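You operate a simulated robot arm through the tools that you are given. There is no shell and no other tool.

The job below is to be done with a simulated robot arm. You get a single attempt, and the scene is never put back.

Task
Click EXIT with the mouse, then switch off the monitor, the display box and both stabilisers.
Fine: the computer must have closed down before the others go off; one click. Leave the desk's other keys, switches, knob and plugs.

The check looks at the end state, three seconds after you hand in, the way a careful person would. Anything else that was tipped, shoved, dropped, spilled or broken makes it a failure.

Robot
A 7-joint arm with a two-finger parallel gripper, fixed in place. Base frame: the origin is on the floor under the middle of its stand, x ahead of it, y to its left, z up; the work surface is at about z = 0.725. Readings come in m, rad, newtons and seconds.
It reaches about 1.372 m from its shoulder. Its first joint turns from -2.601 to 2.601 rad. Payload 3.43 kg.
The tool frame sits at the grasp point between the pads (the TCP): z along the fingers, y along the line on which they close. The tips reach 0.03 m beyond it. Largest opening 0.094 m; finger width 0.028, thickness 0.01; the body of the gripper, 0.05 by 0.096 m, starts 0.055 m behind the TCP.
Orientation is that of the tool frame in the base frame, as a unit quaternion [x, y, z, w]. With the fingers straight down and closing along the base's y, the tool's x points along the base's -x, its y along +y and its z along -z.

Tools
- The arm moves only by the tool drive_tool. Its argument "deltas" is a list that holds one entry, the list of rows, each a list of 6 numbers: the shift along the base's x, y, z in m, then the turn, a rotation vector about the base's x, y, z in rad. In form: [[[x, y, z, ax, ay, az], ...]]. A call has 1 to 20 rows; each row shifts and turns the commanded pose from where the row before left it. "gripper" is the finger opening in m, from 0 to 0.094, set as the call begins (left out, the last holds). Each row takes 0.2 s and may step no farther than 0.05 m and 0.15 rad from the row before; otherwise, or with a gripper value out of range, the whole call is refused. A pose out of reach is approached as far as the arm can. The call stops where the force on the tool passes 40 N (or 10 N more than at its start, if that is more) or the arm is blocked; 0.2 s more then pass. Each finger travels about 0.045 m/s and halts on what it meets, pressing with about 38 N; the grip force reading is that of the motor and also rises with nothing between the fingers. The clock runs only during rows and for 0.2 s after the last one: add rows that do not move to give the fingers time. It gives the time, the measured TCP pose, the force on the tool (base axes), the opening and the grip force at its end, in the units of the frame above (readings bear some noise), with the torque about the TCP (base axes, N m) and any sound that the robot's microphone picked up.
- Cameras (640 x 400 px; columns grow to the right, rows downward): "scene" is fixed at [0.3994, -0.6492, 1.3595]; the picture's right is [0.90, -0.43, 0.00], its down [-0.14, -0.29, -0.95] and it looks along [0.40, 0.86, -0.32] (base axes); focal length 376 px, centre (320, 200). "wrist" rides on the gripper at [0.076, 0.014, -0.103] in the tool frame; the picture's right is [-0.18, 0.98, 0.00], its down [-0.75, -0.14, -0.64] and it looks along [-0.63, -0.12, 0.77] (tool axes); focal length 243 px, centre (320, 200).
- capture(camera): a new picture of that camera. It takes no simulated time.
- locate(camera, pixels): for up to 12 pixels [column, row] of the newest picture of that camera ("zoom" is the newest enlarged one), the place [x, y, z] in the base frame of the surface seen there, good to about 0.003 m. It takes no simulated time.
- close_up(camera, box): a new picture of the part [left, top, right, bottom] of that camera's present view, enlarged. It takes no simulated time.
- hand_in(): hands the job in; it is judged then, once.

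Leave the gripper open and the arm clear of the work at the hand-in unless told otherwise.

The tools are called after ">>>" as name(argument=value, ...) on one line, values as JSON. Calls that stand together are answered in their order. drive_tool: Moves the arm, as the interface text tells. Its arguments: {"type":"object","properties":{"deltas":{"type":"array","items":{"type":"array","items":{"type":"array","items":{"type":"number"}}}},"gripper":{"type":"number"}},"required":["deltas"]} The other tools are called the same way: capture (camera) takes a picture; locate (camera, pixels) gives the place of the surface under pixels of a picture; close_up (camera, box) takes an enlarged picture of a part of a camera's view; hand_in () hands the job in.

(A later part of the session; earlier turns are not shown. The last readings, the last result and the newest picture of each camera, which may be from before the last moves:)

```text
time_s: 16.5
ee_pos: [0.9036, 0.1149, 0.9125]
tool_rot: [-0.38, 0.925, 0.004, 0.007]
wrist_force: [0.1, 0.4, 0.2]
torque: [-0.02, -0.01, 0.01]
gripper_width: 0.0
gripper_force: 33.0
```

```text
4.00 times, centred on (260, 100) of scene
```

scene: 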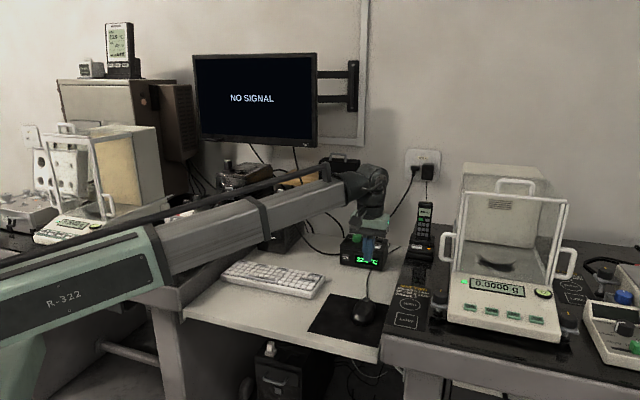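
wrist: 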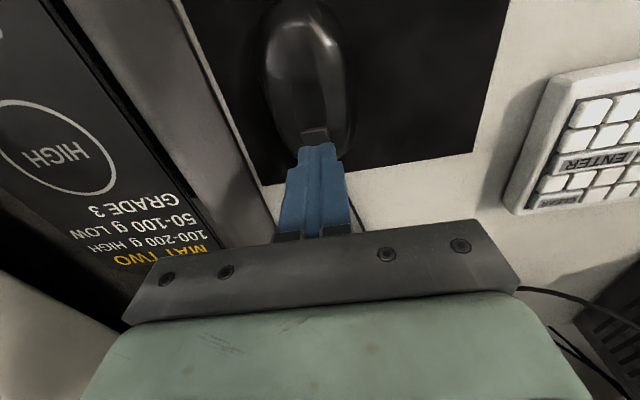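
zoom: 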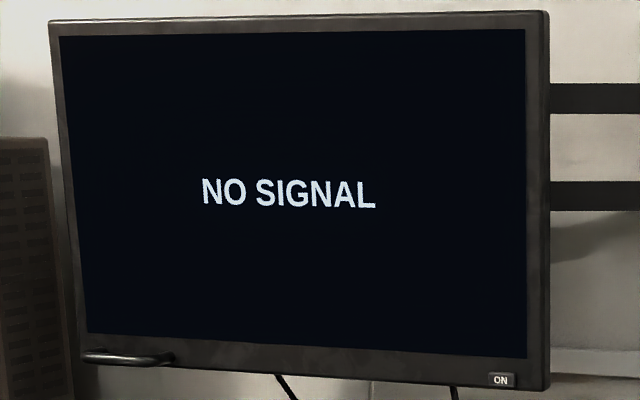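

The screen shows NO SIGNAL and the computer's blue light is out: it has closed down. Next is the display box. I tilt the closed fingers about 34° so the tips point forward (towards the box) and move in front of its ON key, still high.

>>> drive_tool(deltas=[[[0.0, 0.02, 0.01, 0.085, -0.085, 0], [0.0, 0.03, 0, 0.085, -0.085, 0], [0.0, 0.03, 0, 0.085, -0.085, 0], [0.0, 0.03, 0, 0.085, -0.085, 0], [0.0, 0.03, 0, 0.085, -0.085, 0], [0, 0.03, 0, 0, 0, 0], [0, 0, 0, 0, 0, 0]]])

>>> capture(camera="scene")

>>> capture(camera="wrist")

```text
time_s: 18.1
ee_pos: [0.9023, 0.2863, 0.9221]
tool_rot: [-0.362, 0.881, 0.119, 0.281]
wrist_force: [0.2, -0.5, 0.0]
torque: [-0.03, -0.01, 0.01]
gripper_width: 0.0001
gripper_force: 33.2
```

```text
taken
```

scene: 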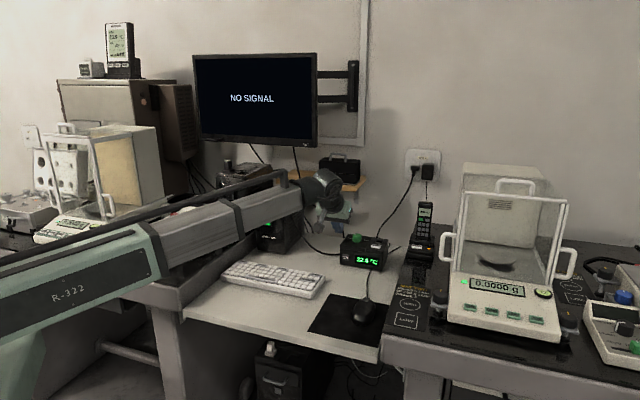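

```text
taken
```

wrist: 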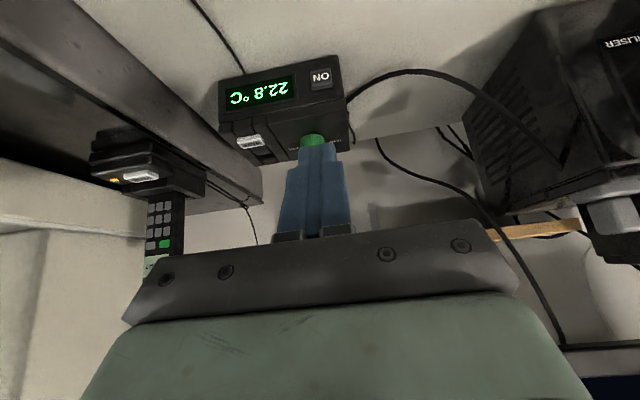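

The tilt works. The wrist camera now sees the display box's front with the ON key at (321,77). I measure it and its surroundings.

>>> close_up(camera="wrist", box=[210, 40, 370, 170])

>>> locate(camera="zoom", pixels=[[445, 148], [415, 130], [475, 125], [470, 170], [410, 175], [440, 80], [360, 130], [50, 210], [80, 290], [520, 200], [530, 280], [250, 330]])

```text
3.08 times, centred on (290, 105) of wrist
```

zoom: 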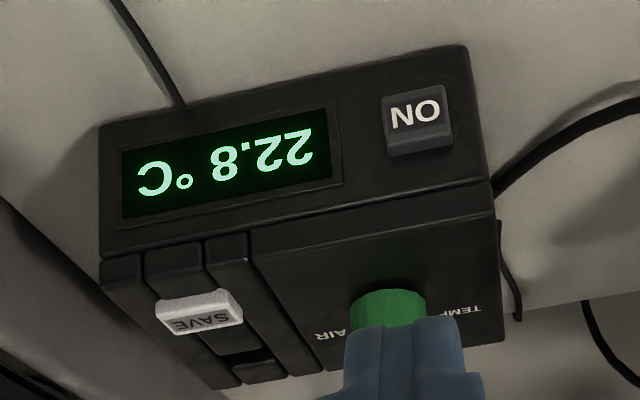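

```text
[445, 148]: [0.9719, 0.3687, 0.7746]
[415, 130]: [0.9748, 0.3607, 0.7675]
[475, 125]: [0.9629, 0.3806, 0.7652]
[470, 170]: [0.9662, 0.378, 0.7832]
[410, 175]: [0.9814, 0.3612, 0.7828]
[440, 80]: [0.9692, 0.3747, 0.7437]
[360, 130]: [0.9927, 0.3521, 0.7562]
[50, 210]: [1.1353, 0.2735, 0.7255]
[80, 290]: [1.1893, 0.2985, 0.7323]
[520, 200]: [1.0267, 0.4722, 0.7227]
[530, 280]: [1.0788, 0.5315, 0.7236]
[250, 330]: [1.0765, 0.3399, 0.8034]
```

The ON key's face is at about (0.975, 0.361, 0.760), 6 mm proud of the panel. I lower in front of it, leaving about 3 cm between tips and key.

>>> drive_tool(deltas=[[[0.006, 0.0065, -0.03, 0, 0, 0], [0.006, 0.0065, -0.03, 0, 0, 0], [0.006, 0.0065, -0.03, 0, 0, 0], [0.006, 0.0065, -0.03, 0, 0, 0], [0.0064, 0.0066, -0.023, 0, 0, 0], [0, 0, 0, 0, 0, 0]]])

>>> capture(camera="wrist")

>>> capture(camera="scene")

>>> close_up(camera="scene", box=[300, 210, 400, 290])

```text
time_s: 19.5
ee_pos: [0.9362, 0.3175, 0.7784]
tool_rot: [-0.36, 0.881, 0.119, 0.281]
wrist_force: [0.6, -0.5, -0.5]
torque: [-0.02, 0.0, -0.04]
gripper_width: 0.0
gripper_force: 33.2
```

```text
taken
```

wrist: 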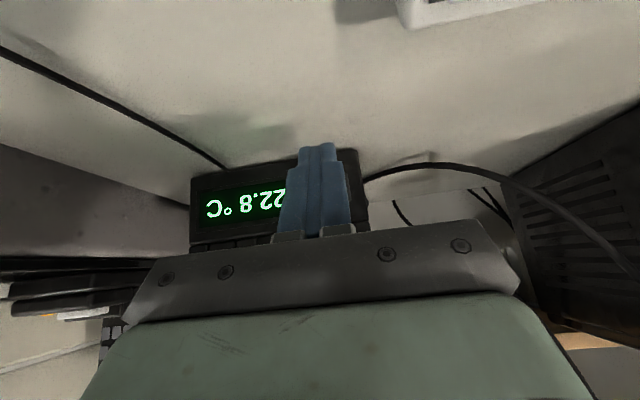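

```text
taken
```

scene: 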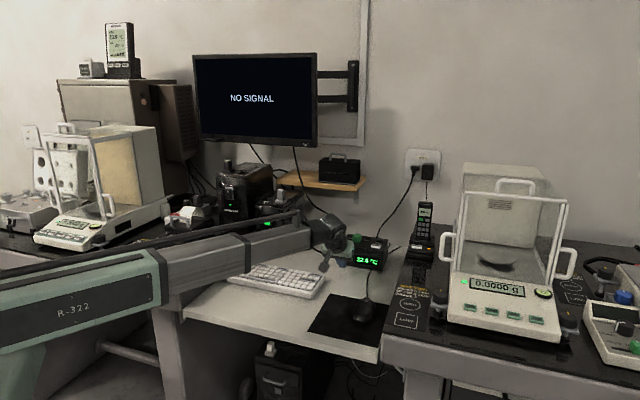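

```text
5.00 times, centred on (350, 250) of scene
```

zoom: 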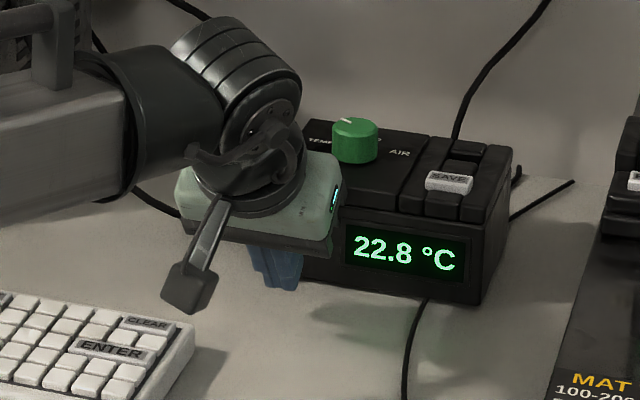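

The fingers hide the ON key. To check alignment I measure the finger tip pixels and the panel beside it.

>>> locate(camera="wrist", pixels=[[319, 145], [303, 150], [334, 146], [319, 165], [352, 170], [348, 190], [280, 195], [362, 165], [195, 185], [345, 155], [343, 165], [290, 170]])

>>> close_up(camera="wrist", box=[250, 120, 390, 240])

```text
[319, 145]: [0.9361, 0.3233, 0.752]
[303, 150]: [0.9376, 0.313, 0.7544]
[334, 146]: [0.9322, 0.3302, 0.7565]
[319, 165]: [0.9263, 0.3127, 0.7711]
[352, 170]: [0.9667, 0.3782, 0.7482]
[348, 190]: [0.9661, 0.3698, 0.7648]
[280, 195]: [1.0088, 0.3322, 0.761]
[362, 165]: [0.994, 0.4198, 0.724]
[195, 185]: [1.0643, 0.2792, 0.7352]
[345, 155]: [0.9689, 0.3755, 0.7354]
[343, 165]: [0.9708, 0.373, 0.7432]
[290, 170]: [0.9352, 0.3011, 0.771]
```

```text
3.33 times, centred on (320, 180) of wrist
```

zoom: 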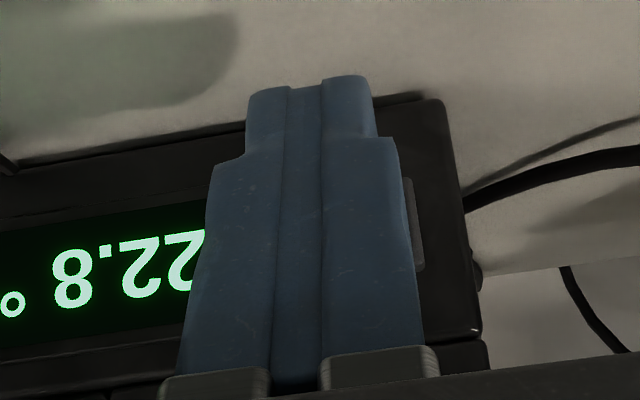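

The tip centre is at v≈0.434, in line with the key. I move 22 mm forward, then check.

>>> drive_tool(deltas=[[[0.005, 0.005, 0, 0, 0, 0], [0.005, 0.005, 0, 0, 0, 0], [0.0055, 0.0055, 0, 0, 0, 0], [0, 0, 0, 0, 0, 0]]])

>>> close_up(camera="wrist", box=[190, 120, 390, 240])

>>> close_up(camera="scene", box=[300, 210, 400, 290])

```text
time_s: 20.5
ee_pos: [0.9516, 0.3357, 0.7787]
tool_rot: [-0.362, 0.881, 0.12, 0.28]
wrist_force: [0.0, 0.2, -1.3]
torque: [0.01, 0.02, -0.04]
gripper_width: 0.0
gripper_force: 33.3
```

```text
3.20 times, centred on (290, 180) of wrist
```

zoom: 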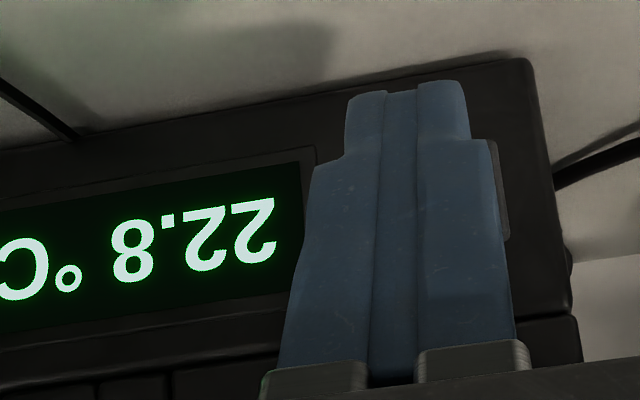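

```text
5.00 times, centred on (350, 250) of scene
```

zoom: 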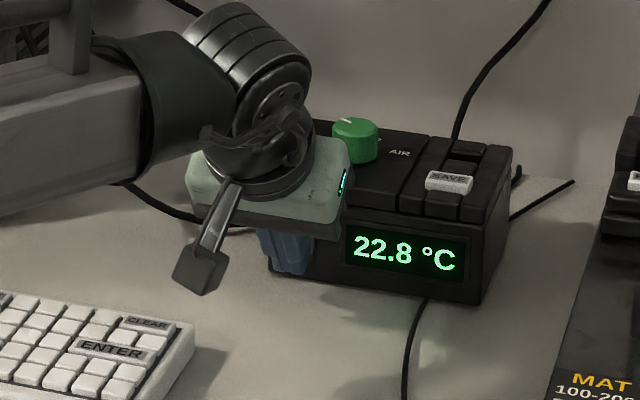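

About 1 cm remains. I check the key's visible edge height and the tip's height on this wrist zoom before pressing.

>>> close_up(camera="wrist", box=[310, 130, 380, 220])

>>> locate(camera="zoom", pixels=[[195, 140], [205, 200], [212, 260], [160, 60], [100, 60], [130, 62], [215, 290], [195, 120], [205, 285], [200, 165]])

```text
4.44 times, centred on (345, 175) of wrist
```

zoom: 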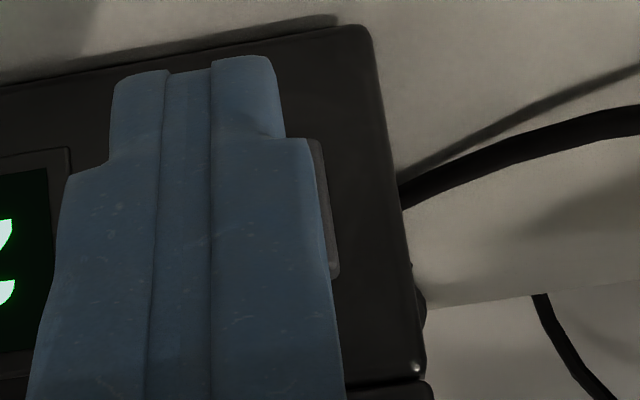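

```text
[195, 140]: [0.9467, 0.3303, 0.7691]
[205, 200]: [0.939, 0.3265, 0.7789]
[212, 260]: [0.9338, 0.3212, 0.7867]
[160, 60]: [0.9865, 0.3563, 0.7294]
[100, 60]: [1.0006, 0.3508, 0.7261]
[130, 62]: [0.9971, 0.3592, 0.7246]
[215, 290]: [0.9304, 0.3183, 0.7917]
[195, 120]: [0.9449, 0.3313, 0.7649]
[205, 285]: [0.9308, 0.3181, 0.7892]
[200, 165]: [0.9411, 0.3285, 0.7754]
```

>>> locate(camera="zoom", pixels=[[319, 145], [323, 170], [329, 220], [335, 268], [338, 285], [318, 125], [245, 65], [140, 82], [190, 78], [380, 80], [300, 60], [350, 200]])

```text
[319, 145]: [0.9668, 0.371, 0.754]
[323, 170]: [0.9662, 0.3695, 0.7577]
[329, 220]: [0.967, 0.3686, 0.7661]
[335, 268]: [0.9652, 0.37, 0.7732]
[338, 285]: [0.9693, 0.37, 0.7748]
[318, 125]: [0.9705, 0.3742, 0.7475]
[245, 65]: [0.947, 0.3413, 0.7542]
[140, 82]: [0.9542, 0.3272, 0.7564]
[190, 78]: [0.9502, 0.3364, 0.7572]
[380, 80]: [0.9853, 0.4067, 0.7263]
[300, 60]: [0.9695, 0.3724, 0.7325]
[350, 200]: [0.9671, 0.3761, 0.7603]
```

Key spans z 0.752–0.774; the leading tip edge is at about 0.76–0.768: good. I advance 6 mm in 2 mm rows.

>>> drive_tool(deltas=[[[0.0014, 0.0014, 0, 0, 0, 0], [0.0014, 0.0014, 0, 0, 0, 0], [0.0014, 0.0014, 0, 0, 0, 0]]])

```text
time_s: 21.3
ee_pos: [0.9562, 0.3386, 0.7788]
tool_rot: [-0.362, 0.881, 0.119, 0.281]
wrist_force: [0.5, 0.9, 0.4]
torque: [0.01, 0.04, -0.03]
gripper_width: 0.0
gripper_force: 33.2
```

No contact yet. Two more millimetres.

>>> drive_tool(deltas=[[[0.0007, 0.0007, 0, 0, 0, 0], [0.0007, 0.0007, 0, 0, 0, 0]]])

>>> close_up(camera="wrist", box=[190, 120, 390, 240])

```text
time_s: 21.9
ee_pos: [0.9562, 0.339, 0.7793]
tool_rot: [-0.362, 0.881, 0.119, 0.28]
wrist_force: [0.2, -1.6, 0.6]
torque: [-0.01, 0.03, -0.03]
gripper_width: 0.0
gripper_force: 33.1
```

```text
3.20 times, centred on (290, 180) of wrist
```

zoom: 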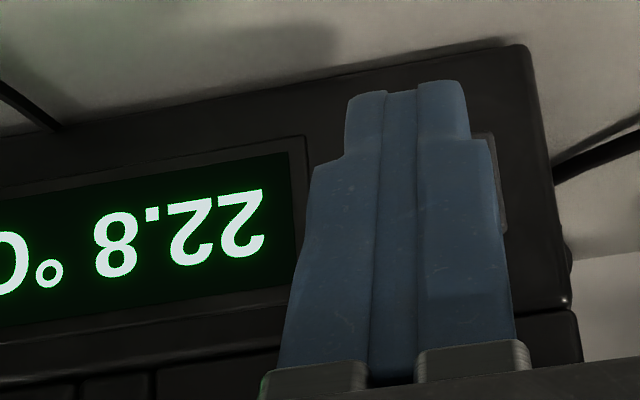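

Still no clear contact force. Two more 1 mm rows.

>>> drive_tool(deltas=[[[0.0007, 0.0007, 0, 0, 0, 0], [0.0007, 0.0007, 0, 0, 0, 0]]])

>>> drive_tool(deltas=[[[0.0007, 0.0007, 0, 0, 0, 0], [0.0007, 0.0007, 0, 0, 0, 0]]])

>>> close_up(camera="wrist", box=[190, 120, 390, 240])

```text
time_s: 22.5
ee_pos: [0.9569, 0.3409, 0.779]
tool_rot: [-0.362, 0.881, 0.119, 0.28]
wrist_force: [-1.7, -2.1, -0.1]
torque: [-0.07, 0.03, 0.0]
gripper_width: 0.0
gripper_force: 33.3
heard: click
```

```text
time_s: 23.1
ee_pos: [0.9586, 0.3419, 0.7786]
tool_rot: [-0.362, 0.881, 0.119, 0.28]
wrist_force: [-6.1, -3.7, 1.1]
torque: [-0.01, 0.03, 0.01]
gripper_width: 0.0002
gripper_force: 33.2
```

```text
3.20 times, centred on (290, 180) of wrist
```

zoom: 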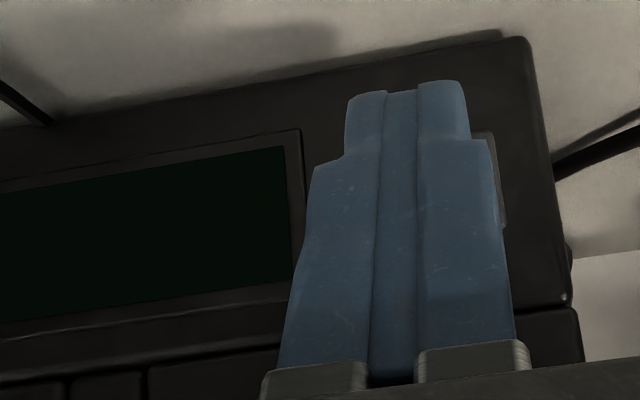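

A click was heard and the display went dark. I draw straight back and then up.

>>> drive_tool(deltas=[[[-0.005, -0.005, 0, 0, 0, 0], [-0.015, -0.015, 0, 0, 0, 0], [-0.015, -0.015, 0, 0, 0, 0], [0, 0, 0.03, 0, 0, 0], [0, 0, 0.04, 0, 0, 0], [0, 0, 0.04, 0, 0, 0], [0, 0, 0.04, 0, 0, 0], [0, 0, 0, 0, 0, 0]]])

>>> capture(camera="scene")

>>> capture(camera="wrist")

>>> close_up(camera="scene", box=[330, 220, 400, 280])

```text
time_s: 24.9
ee_pos: [0.9203, 0.3086, 0.9275]
tool_rot: [-0.362, 0.881, 0.119, 0.28]
wrist_force: [0.1, 0.6, 0.0]
torque: [-0.02, 0.01, 0.0]
gripper_width: 0.0
gripper_force: 33.1
```

```text
taken
```

scene: 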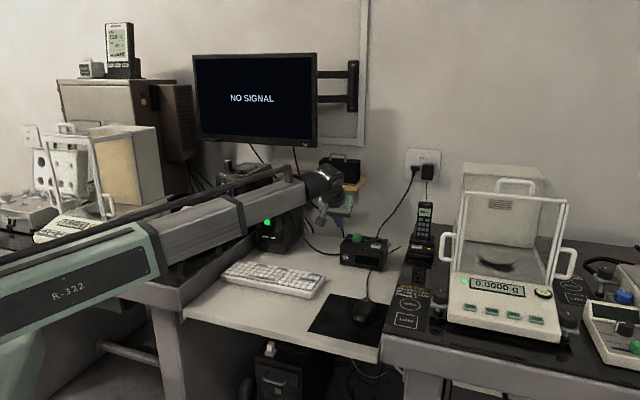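

```text
taken
```

wrist: 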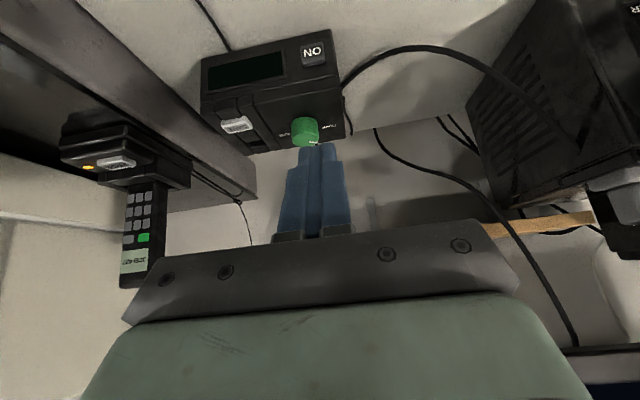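

```text
6.67 times, centred on (365, 250) of scene
```

zoom: 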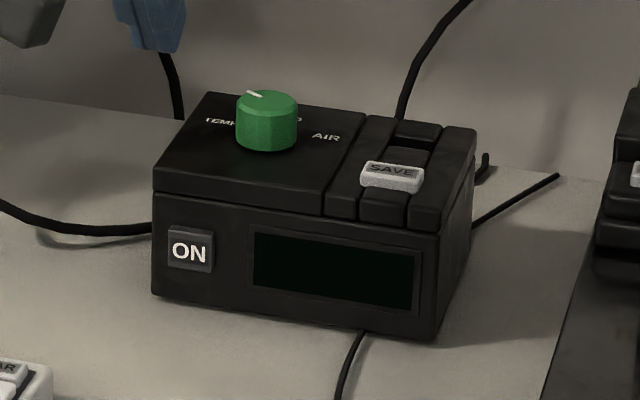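

The display is off and the box has not shifted. Next the monitor's ON key. I measure it in an enlarged scene view.

>>> close_up(camera="scene", box=[285, 125, 325, 155])

>>> locate(camera="zoom", pixels=[[320, 325], [300, 315], [340, 318], [320, 345], [250, 310], [200, 300], [400, 300], [320, 280], [430, 200], [320, 200], [310, 330], [335, 335]])

```text
13.33 times, centred on (305, 140) of scene
```

zoom: 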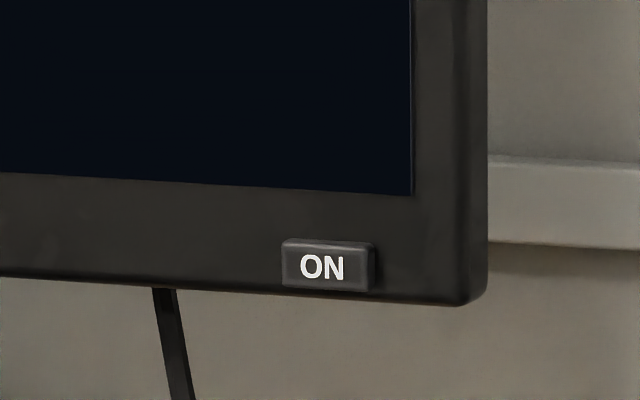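

```text
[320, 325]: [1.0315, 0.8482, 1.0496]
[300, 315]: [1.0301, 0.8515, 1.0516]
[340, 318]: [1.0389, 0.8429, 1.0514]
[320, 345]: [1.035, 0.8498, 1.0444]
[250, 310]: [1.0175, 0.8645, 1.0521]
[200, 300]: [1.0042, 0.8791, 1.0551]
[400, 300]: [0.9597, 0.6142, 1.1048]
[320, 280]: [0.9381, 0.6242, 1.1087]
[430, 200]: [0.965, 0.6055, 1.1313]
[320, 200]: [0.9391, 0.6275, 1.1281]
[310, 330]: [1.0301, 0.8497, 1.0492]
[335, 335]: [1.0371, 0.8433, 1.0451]
```

>>> locate(camera="zoom", pixels=[[322, 265], [292, 262], [360, 268], [322, 250], [322, 285], [322, 225], [200, 230], [420, 240], [270, 260], [372, 255], [460, 298], [100, 260]])

```text
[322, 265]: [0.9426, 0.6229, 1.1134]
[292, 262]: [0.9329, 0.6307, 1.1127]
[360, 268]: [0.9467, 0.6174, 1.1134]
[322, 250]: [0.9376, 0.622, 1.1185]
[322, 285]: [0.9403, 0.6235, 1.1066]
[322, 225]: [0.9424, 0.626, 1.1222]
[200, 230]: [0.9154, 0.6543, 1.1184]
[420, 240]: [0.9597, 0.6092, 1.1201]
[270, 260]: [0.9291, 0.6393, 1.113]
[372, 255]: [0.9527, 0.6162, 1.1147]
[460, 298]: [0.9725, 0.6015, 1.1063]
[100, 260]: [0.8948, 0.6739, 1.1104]
```

The monitor key is centred at about (0.940, 0.624, 1.1125), standing 3–4 mm proud of the bezel (u 1.106 against 1.1095 along the pressing direction). I check the shelf and the box on it for clearance on the way.

>>> capture(camera="scene")

>>> locate(camera="scene", pixels=[[325, 160], [340, 158], [356, 186], [362, 182], [335, 170], [275, 195], [282, 205], [250, 168], [360, 68], [356, 100]])

```text
taken
```

scene: 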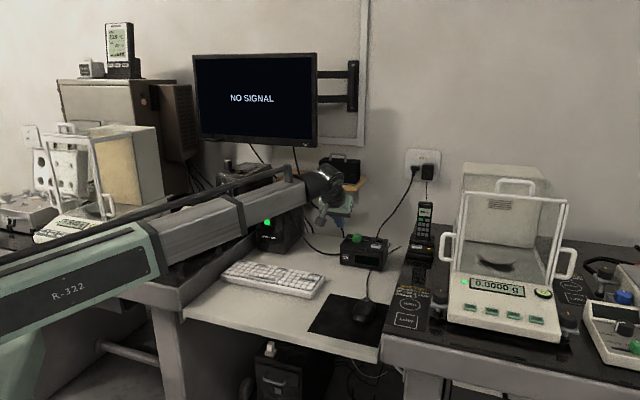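

```text
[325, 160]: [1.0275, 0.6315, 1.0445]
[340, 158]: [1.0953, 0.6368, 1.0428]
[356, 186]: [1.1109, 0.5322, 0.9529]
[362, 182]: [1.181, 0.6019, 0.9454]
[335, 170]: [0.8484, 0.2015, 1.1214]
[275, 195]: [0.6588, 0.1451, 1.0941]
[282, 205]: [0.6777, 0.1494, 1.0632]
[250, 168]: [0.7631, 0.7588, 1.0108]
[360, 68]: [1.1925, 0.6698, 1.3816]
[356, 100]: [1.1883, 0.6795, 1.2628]
```

The shelf lies behind the monitor plane, so the way is clear. I go up 0.2 m, then across to 4 cm in front of the monitor key.

>>> drive_tool(deltas=[[[0, 0, 0.04, 0, 0, 0], [0, 0, 0.04, 0, 0, 0], [0, 0, 0.04, 0, 0, 0], [0, 0, 0.04, 0, 0, 0], [0, 0, 0.044, 0, 0, 0], [-0.004, 0.038, 0, 0, 0, 0], [-0.004, 0.038, 0, 0, 0, 0], [-0.004, 0.038, 0, 0, 0, 0], [-0.004, 0.038, 0, 0, 0, 0], [-0.004, 0.038, 0, 0, 0, 0], [-0.003, 0.038, 0, 0, 0, 0], [-0.003, 0.035, 0, 0, 0, 0], [0, 0, 0, 0, 0, 0]]])

>>> capture(camera="scene")

>>> capture(camera="wrist")

```text
time_s: 27.7
ee_pos: [0.8987, 0.5736, 1.1332]
tool_rot: [-0.361, 0.881, 0.119, 0.281]
wrist_force: [0.2, -0.5, -0.4]
torque: [-0.04, 0.02, 0.02]
gripper_width: 0.0
gripper_force: 33.2
```

```text
taken
```

scene: 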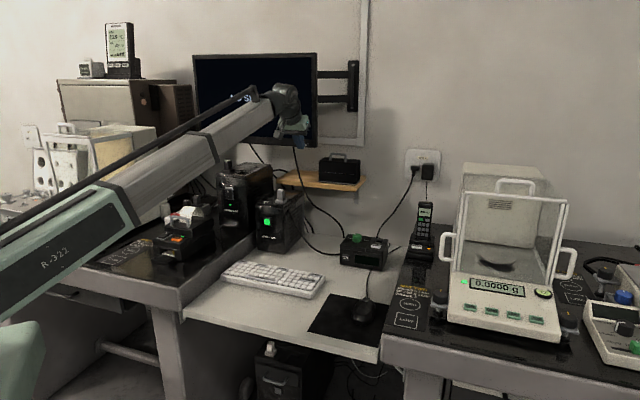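

```text
taken
```

wrist: 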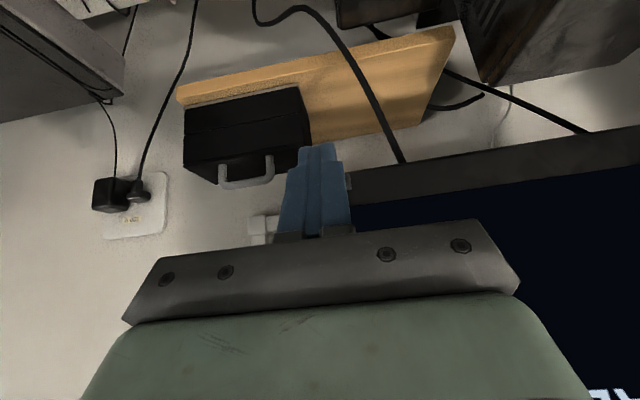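

The key shows just right of the fingers at about (348,180). I measure the tips and the key's visible edge.

>>> close_up(camera="wrist", box=[270, 130, 390, 230])

>>> locate(camera="zoom", pixels=[[250, 95], [170, 90], [330, 85], [422, 255], [424, 275], [420, 235], [470, 250], [520, 200], [600, 240], [140, 230], [500, 300], [440, 225]])

```text
4.00 times, centred on (330, 180) of wrist
```

zoom: 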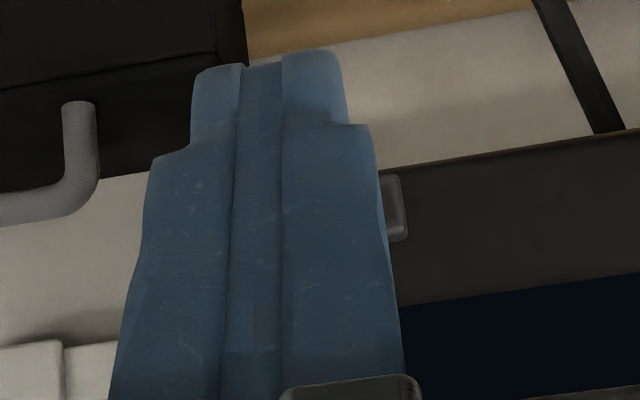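

```text
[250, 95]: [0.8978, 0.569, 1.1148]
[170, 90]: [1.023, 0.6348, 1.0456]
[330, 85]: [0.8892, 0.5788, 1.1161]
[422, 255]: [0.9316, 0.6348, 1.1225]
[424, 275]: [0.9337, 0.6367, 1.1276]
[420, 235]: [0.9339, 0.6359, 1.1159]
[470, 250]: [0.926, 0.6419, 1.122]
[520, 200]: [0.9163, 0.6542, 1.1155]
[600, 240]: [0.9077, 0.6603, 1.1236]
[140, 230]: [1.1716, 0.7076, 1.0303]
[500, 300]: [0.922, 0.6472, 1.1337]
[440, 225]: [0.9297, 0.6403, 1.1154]
```

The tips are about 5 mm right of the key's centre line (0.2294 against 0.2245). I shift 5 mm to the left and go 25 mm forward.

>>> drive_tool(deltas=[[[-0.0035, 0.0035, 0, 0, 0, 0], [0.005, 0.005, 0, 0, 0, 0], [0.006, 0.006, 0, 0, 0, 0], [0.006, 0.006, 0, 0, 0, 0], [0, 0, 0, 0, 0, 0]]])

>>> close_up(camera="wrist", box=[270, 130, 390, 230])

>>> close_up(camera="scene", box=[270, 110, 330, 150])

```text
time_s: 28.9
ee_pos: [0.9108, 0.5918, 1.1331]
tool_rot: [-0.362, 0.881, 0.119, 0.281]
wrist_force: [-0.6, 0.2, 0.3]
torque: [-0.01, 0.02, 0.04]
gripper_width: 0.0
gripper_force: 33.3
```

```text
4.00 times, centred on (330, 180) of wrist
```

zoom: 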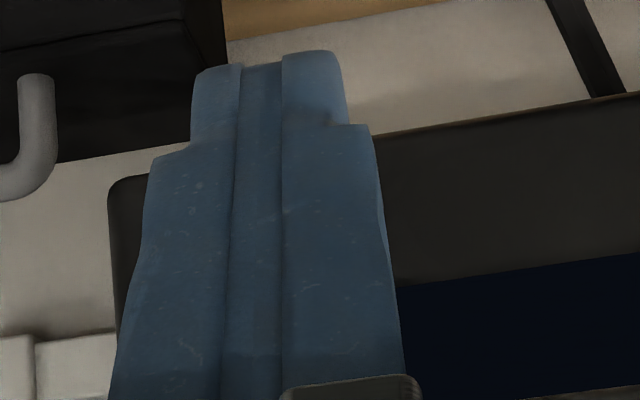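

```text
10.00 times, centred on (300, 130) of scene
```

zoom: 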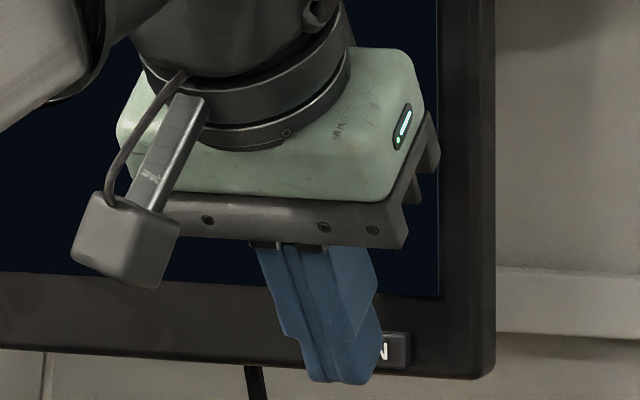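

By geometry about 16–18 mm remain to the key. I advance 10 mm and look again.

>>> drive_tool(deltas=[[[0.0024, 0.0024, 0, 0, 0, 0], [0.0024, 0.0024, 0, 0, 0, 0], [0.0023, 0.0023, 0, 0, 0, 0], [0, 0, 0, 0, 0, 0]]])

>>> close_up(camera="wrist", box=[270, 130, 390, 230])

>>> close_up(camera="scene", box=[285, 125, 325, 155])

```text
time_s: 29.9
ee_pos: [0.9175, 0.5969, 1.1334]
tool_rot: [-0.362, 0.881, 0.12, 0.28]
wrist_force: [0.8, 0.2, 0.0]
torque: [-0.04, -0.02, 0.0]
gripper_width: 0.0
gripper_force: 33.5
```

```text
4.00 times, centred on (330, 180) of wrist
```

zoom: 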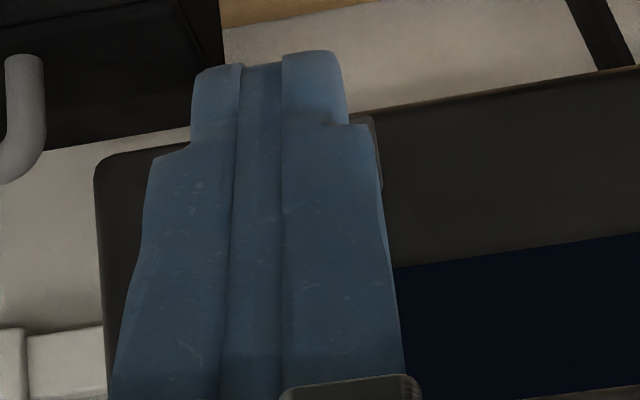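

```text
13.33 times, centred on (305, 140) of scene
```

zoom: 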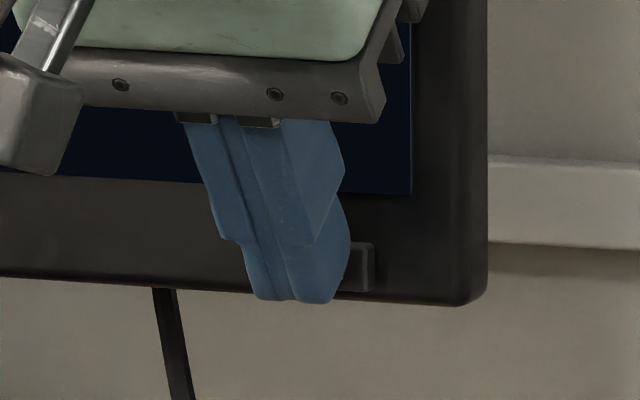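

The tip's rounded front edge may be about 3 mm above the key's middle, so I lower 2.5 mm and advance 4 mm.

>>> drive_tool(deltas=[[[0, 0, -0.0025, 0, 0, 0], [0.0014, 0.0014, 0, 0, 0, 0], [0.0014, 0.0014, 0, 0, 0, 0], [0, 0, 0, 0, 0, 0]]])

>>> close_up(camera="scene", box=[285, 125, 325, 155])

```text
time_s: 30.9
ee_pos: [0.9222, 0.6012, 1.1304]
tool_rot: [-0.361, 0.881, 0.118, 0.28]
wrist_force: [-1.1, -0.2, -0.2]
torque: [-0.03, 0.04, 0.0]
gripper_width: 0.0001
gripper_force: 33.3
heard: click
```

```text
13.33 times, centred on (305, 140) of scene
```

zoom: 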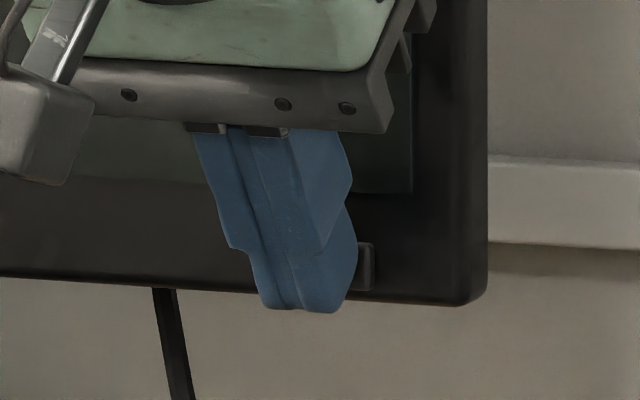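

A click was heard and the screen behind the hand looks dead grey. I draw straight back 9 cm and check the screen.

>>> drive_tool(deltas=[[[-0.004, -0.004, 0, 0, 0, 0], [-0.015, -0.015, 0, 0, 0, 0], [-0.022, -0.022, 0, 0, 0, 0], [-0.022, -0.022, 0, 0, 0, 0], [0, 0, 0, 0, 0, 0]]])

>>> capture(camera="scene")

>>> capture(camera="wrist")

>>> close_up(camera="scene", box=[190, 50, 330, 150])

```text
time_s: 32.1
ee_pos: [0.8586, 0.5383, 1.1301]
tool_rot: [-0.362, 0.881, 0.119, 0.28]
wrist_force: [0.7, 0.4, 0.2]
torque: [0.04, -0.01, 0.01]
gripper_width: 0.0
gripper_force: 32.7
```

```text
taken
```

scene: 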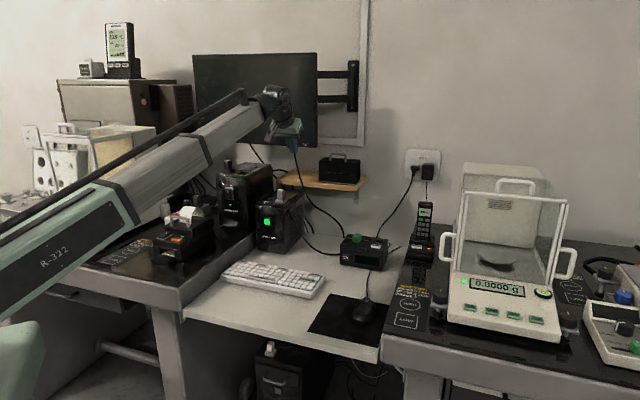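

```text
taken
```

wrist: 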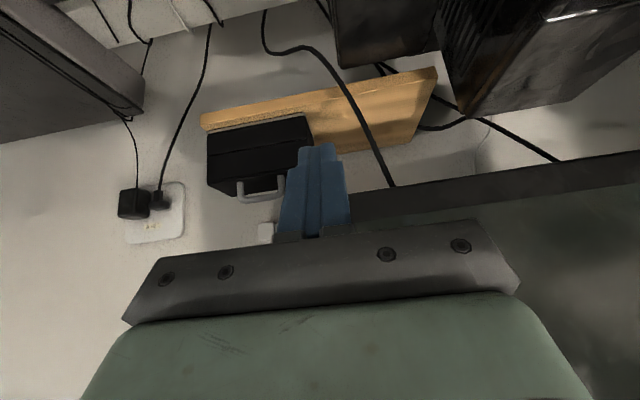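

```text
4.00 times, centred on (260, 100) of scene
```

zoom: 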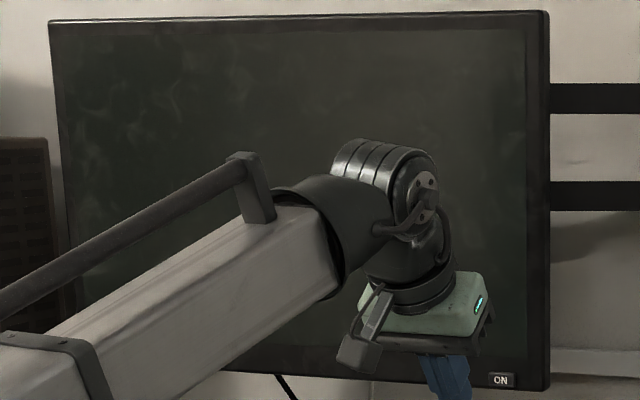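

The monitor is off and unmoved. Next, the stabiliser with the green push key. I measure the key in an enlarged scene view.

>>> close_up(camera="scene", box=[250, 185, 310, 245])

>>> locate(camera="zoom", pixels=[[180, 240], [160, 230], [200, 245], [180, 220], [185, 262], [220, 240], [140, 235], [150, 200], [225, 210], [230, 290], [130, 290], [210, 225]])

```text
6.67 times, centred on (280, 215) of scene
```

zoom: 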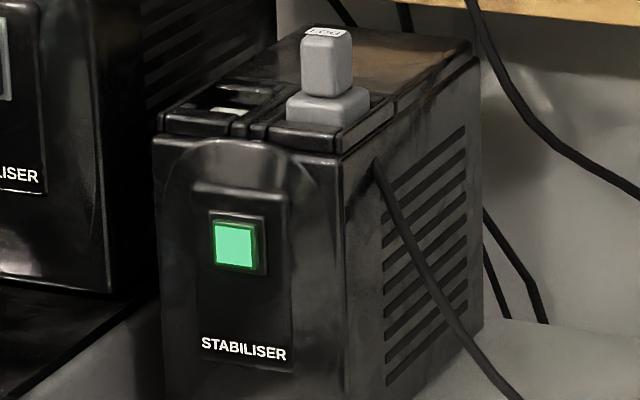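

```text
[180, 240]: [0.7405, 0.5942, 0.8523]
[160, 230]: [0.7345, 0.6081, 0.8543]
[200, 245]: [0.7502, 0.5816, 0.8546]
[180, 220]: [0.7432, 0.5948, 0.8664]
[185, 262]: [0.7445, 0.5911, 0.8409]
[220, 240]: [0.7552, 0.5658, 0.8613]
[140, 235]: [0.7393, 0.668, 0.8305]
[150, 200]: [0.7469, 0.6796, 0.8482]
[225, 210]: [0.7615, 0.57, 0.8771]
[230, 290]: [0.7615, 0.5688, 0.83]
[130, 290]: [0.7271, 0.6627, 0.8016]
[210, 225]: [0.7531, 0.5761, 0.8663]
```

>>> locate(camera="zoom", pixels=[[234, 245], [218, 230], [250, 248], [236, 225], [236, 265], [262, 250], [280, 240], [202, 250], [240, 200], [245, 290], [234, 335], [310, 280]])

```text
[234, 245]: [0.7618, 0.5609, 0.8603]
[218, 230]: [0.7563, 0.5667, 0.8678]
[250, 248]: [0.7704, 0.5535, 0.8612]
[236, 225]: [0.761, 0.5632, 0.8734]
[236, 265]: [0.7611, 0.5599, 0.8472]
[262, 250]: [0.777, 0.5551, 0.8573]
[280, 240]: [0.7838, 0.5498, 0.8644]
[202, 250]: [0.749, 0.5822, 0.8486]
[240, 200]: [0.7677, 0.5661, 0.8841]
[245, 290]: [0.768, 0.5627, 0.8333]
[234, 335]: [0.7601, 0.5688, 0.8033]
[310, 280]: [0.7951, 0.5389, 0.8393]
```

The key's centre is about (0.7625, 0.5605, 0.860), 7 mm proud. I check where the printer and left-hand devices are, since the forearm will come down near them.

>>> capture(camera="scene")

>>> locate(camera="scene", pixels=[[188, 210], [165, 248], [212, 235], [185, 218], [170, 235], [180, 290], [200, 255], [197, 200], [215, 212], [208, 250], [120, 250], [228, 262]])

>>> close_up(camera="scene", box=[80, 180, 260, 290])

```text
taken
```

scene: 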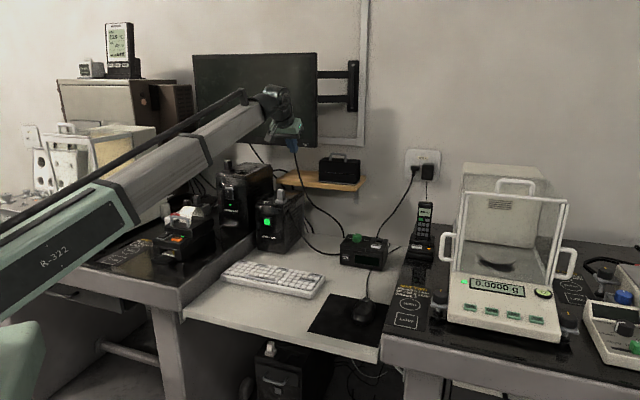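

```text
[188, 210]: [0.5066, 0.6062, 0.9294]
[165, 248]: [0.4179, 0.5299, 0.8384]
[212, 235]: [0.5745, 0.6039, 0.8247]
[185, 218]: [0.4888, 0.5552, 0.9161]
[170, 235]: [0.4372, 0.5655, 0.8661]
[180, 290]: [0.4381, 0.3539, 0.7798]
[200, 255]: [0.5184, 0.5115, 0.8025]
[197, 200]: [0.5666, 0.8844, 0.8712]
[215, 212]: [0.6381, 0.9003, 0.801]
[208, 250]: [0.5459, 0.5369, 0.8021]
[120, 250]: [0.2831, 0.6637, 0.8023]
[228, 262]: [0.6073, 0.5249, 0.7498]
```

```text
3.56 times, centred on (170, 235) of scene
```

zoom: 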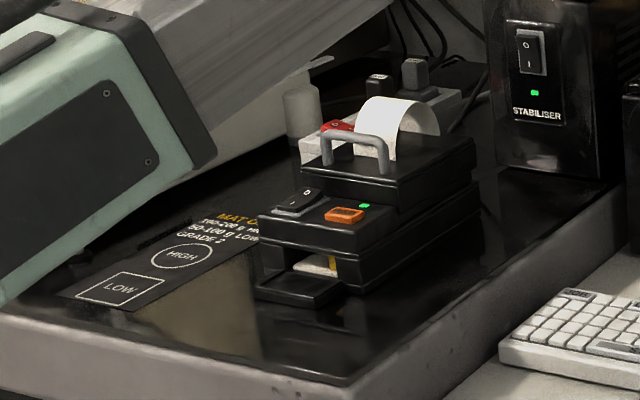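

The printer is well to the left of this path. I move back and down in front of the green key, ending about 4 cm short of it.

>>> drive_tool(deltas=[[[-0.0285, -0.005, -0.02, 0, 0, 0], [-0.0285, -0.005, -0.02, 0, 0, 0], [-0.0285, -0.005, -0.02, 0, 0, 0], [-0.0285, -0.005, -0.02, 0, 0, 0], [-0.028, -0.0046, -0.02, 0, 0, 0], [0, 0, -0.03, 0, 0, 0], [0, 0, -0.04, 0, 0, 0], [0, 0, -0.04, 0, 0, 0], [0, 0, -0.042, 0, 0, 0], [0, 0, 0, 0, 0, 0]]])

>>> capture(camera="scene")

>>> capture(camera="wrist")

>>> close_up(camera="scene", box=[220, 175, 320, 255])

```text
time_s: 34.3
ee_pos: [0.716, 0.5155, 0.8765]
tool_rot: [-0.362, 0.881, 0.119, 0.281]
wrist_force: [-0.5, -0.3, -0.2]
torque: [-0.01, 0.01, -0.01]
gripper_width: 0.0001
gripper_force: 32.7
```

```text
taken
```

scene: 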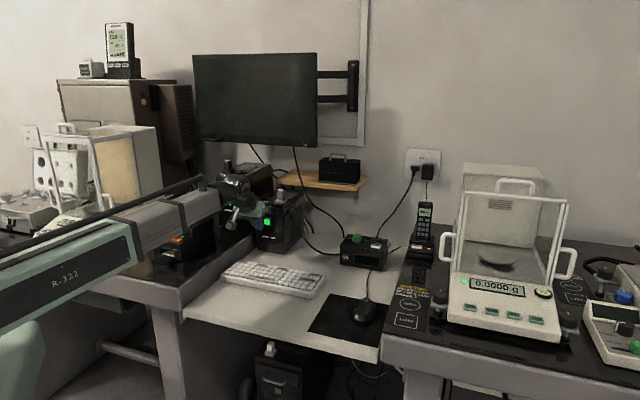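

```text
taken
```

wrist: 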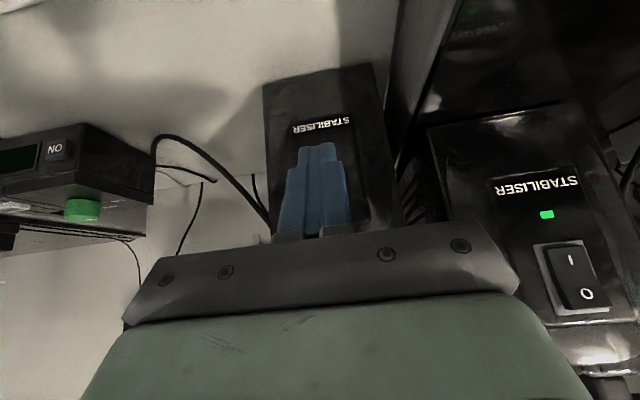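

```text
5.00 times, centred on (270, 215) of scene
```

zoom: 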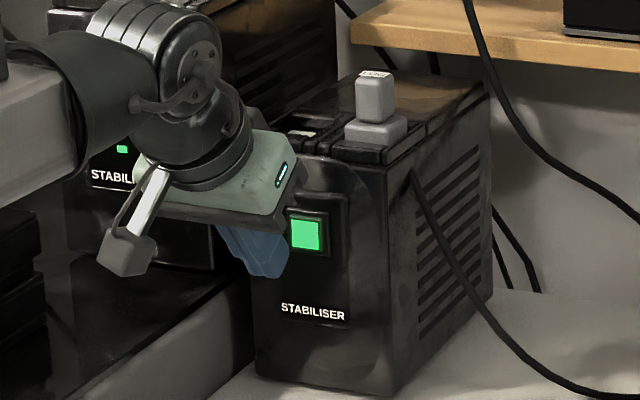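

The tips point at the green key with about 4 cm to go. I advance 26 mm.

>>> drive_tool(deltas=[[[0.006, 0.006, 0, 0, 0, 0], [0.006, 0.006, 0, 0, 0, 0], [0.0065, 0.0065, 0, 0, 0, 0], [0, 0, 0, 0, 0, 0]]])

>>> close_up(camera="wrist", box=[250, 60, 410, 240])

>>> close_up(camera="scene", box=[250, 195, 300, 235])

```text
time_s: 35.3
ee_pos: [0.7349, 0.532, 0.877]
tool_rot: [-0.361, 0.881, 0.119, 0.281]
wrist_force: [-0.2, -0.6, 0.3]
torque: [-0.03, 0.02, 0.01]
gripper_width: 0.0
gripper_force: 33.0
```

```text
2.22 times, centred on (330, 150) of wrist
```

zoom: 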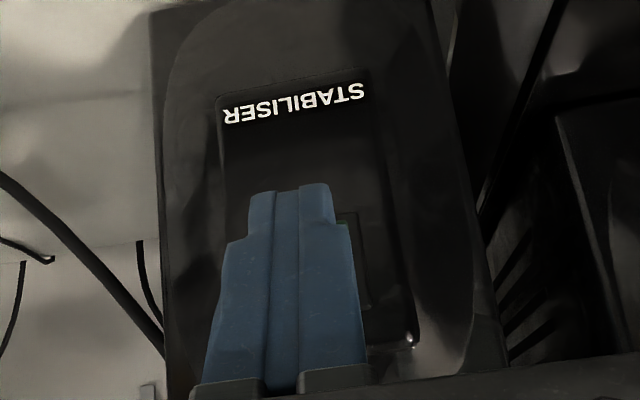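

```text
10.00 times, centred on (275, 215) of scene
```

zoom: 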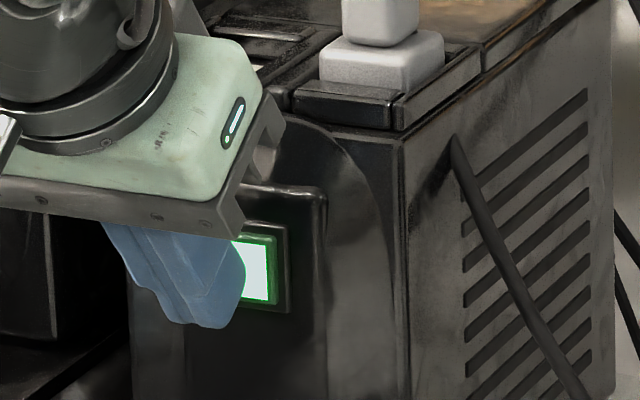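

Alignment is good in the wrist view; about 12–14 mm remain. I advance 8 mm in 2 mm rows.

>>> drive_tool(deltas=[[[0.0014, 0.0014, 0, 0, 0, 0], [0.0014, 0.0014, 0, 0, 0, 0], [0.0014, 0.0014, 0, 0, 0, 0], [0.0014, 0.0014, 0, 0, 0, 0]]])

>>> close_up(camera="scene", box=[250, 195, 300, 235])

```text
time_s: 36.3
ee_pos: [0.7409, 0.537, 0.8777]
tool_rot: [-0.362, 0.881, 0.119, 0.281]
wrist_force: [-1.2, -0.8, -0.5]
torque: [-0.01, -0.01, 0.01]
gripper_width: 0.0001
gripper_force: 33.5
```

```text
10.00 times, centred on (275, 215) of scene
```

zoom: 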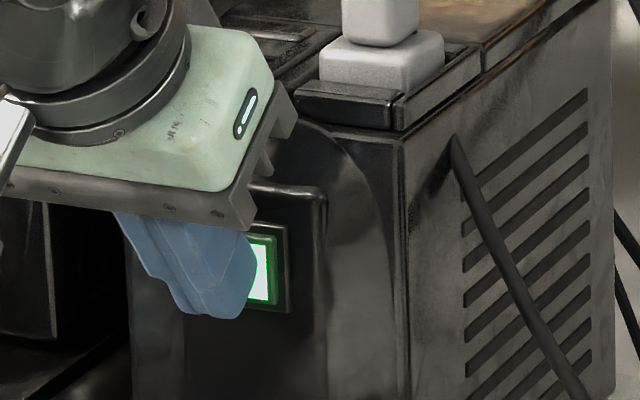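

Nearly touching. I advance 2 mm in 1 mm rows.

>>> drive_tool(deltas=[[[0.0007, 0.0007, 0, 0, 0, 0], [0.0007, 0.0007, 0, 0, 0, 0]]])

```text
time_s: 36.9
ee_pos: [0.7417, 0.5398, 0.8788]
tool_rot: [-0.362, 0.881, 0.119, 0.281]
wrist_force: [0.2, 0.2, -0.6]
torque: [-0.02, -0.01, 0.02]
gripper_width: 0.0
gripper_force: 32.9
```

No force yet. Another 2 mm.

>>> drive_tool(deltas=[[[0.0007, 0.0007, 0, 0, 0, 0], [0.0007, 0.0007, 0, 0, 0, 0]]])

```text
time_s: 37.5
ee_pos: [0.7437, 0.5408, 0.8792]
tool_rot: [-0.362, 0.881, 0.12, 0.28]
wrist_force: [-0.1, -1.1, 0.9]
torque: [0.0, 0.03, 0.0]
gripper_width: 0.0002
gripper_force: 33.7
```

Still only noise. Another 2 mm.

>>> drive_tool(deltas=[[[0.0007, 0.0007, 0, 0, 0, 0], [0.0007, 0.0007, 0, 0, 0, 0]]])

>>> close_up(camera="scene", box=[250, 195, 300, 235])

```text
time_s: 38.1
ee_pos: [0.745, 0.541, 0.8791]
tool_rot: [-0.362, 0.881, 0.118, 0.28]
wrist_force: [-2.2, -0.4, -0.1]
torque: [0.01, 0.04, 0.0]
gripper_width: 0.0001
gripper_force: 32.6
heard: click
```

```text
10.00 times, centred on (275, 215) of scene
```

zoom: 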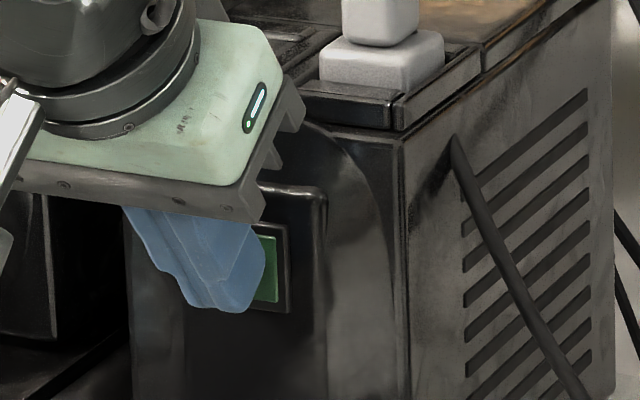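

A click was heard and the green key's light is out. I draw back 6 cm and then rise, and look at everything again.

>>> drive_tool(deltas=[[[-0.004, -0.004, 0, 0, 0, 0], [-0.013, -0.013, 0, 0, 0, 0], [-0.013, -0.013, 0, 0, 0, 0], [-0.013, -0.013, 0, 0, 0, 0], [0, 0, 0.04, 0, 0, 0], [0, 0, 0.04, 0, 0, 0], [0, 0, 0.04, 0, 0, 0], [0, 0, 0.02, 0, 0, 0], [0, 0, 0, 0, 0, 0]]])

>>> capture(camera="scene")

>>> capture(camera="wrist")

>>> close_up(camera="scene", box=[210, 155, 310, 255])

```text
time_s: 40.1
ee_pos: [0.7012, 0.4985, 1.0192]
tool_rot: [-0.362, 0.881, 0.119, 0.281]
wrist_force: [0.2, -0.2, 0.6]
torque: [0.0, 0.01, -0.04]
gripper_width: 0.0
gripper_force: 32.7
```

```text
taken
```

scene: 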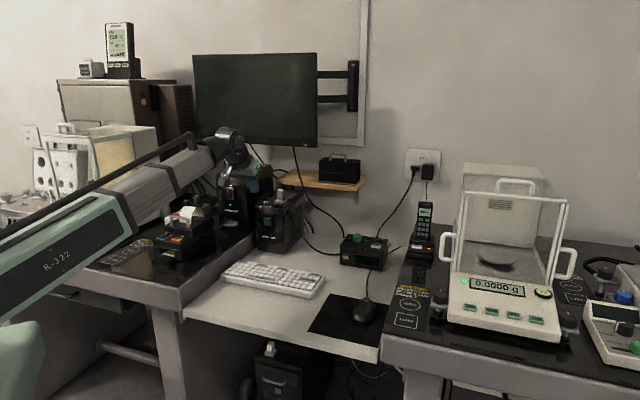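

```text
taken
```

wrist: 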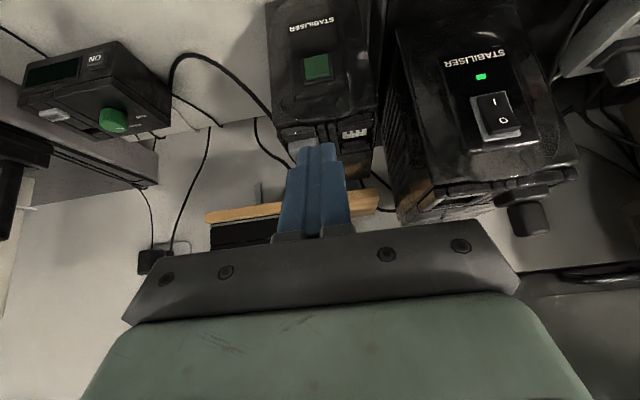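

```text
4.00 times, centred on (260, 205) of scene
```

zoom: 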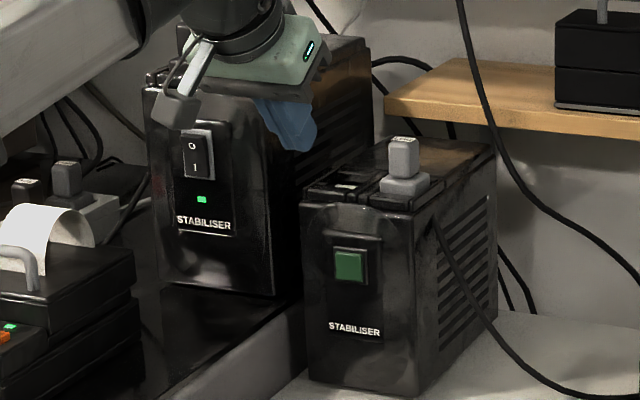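

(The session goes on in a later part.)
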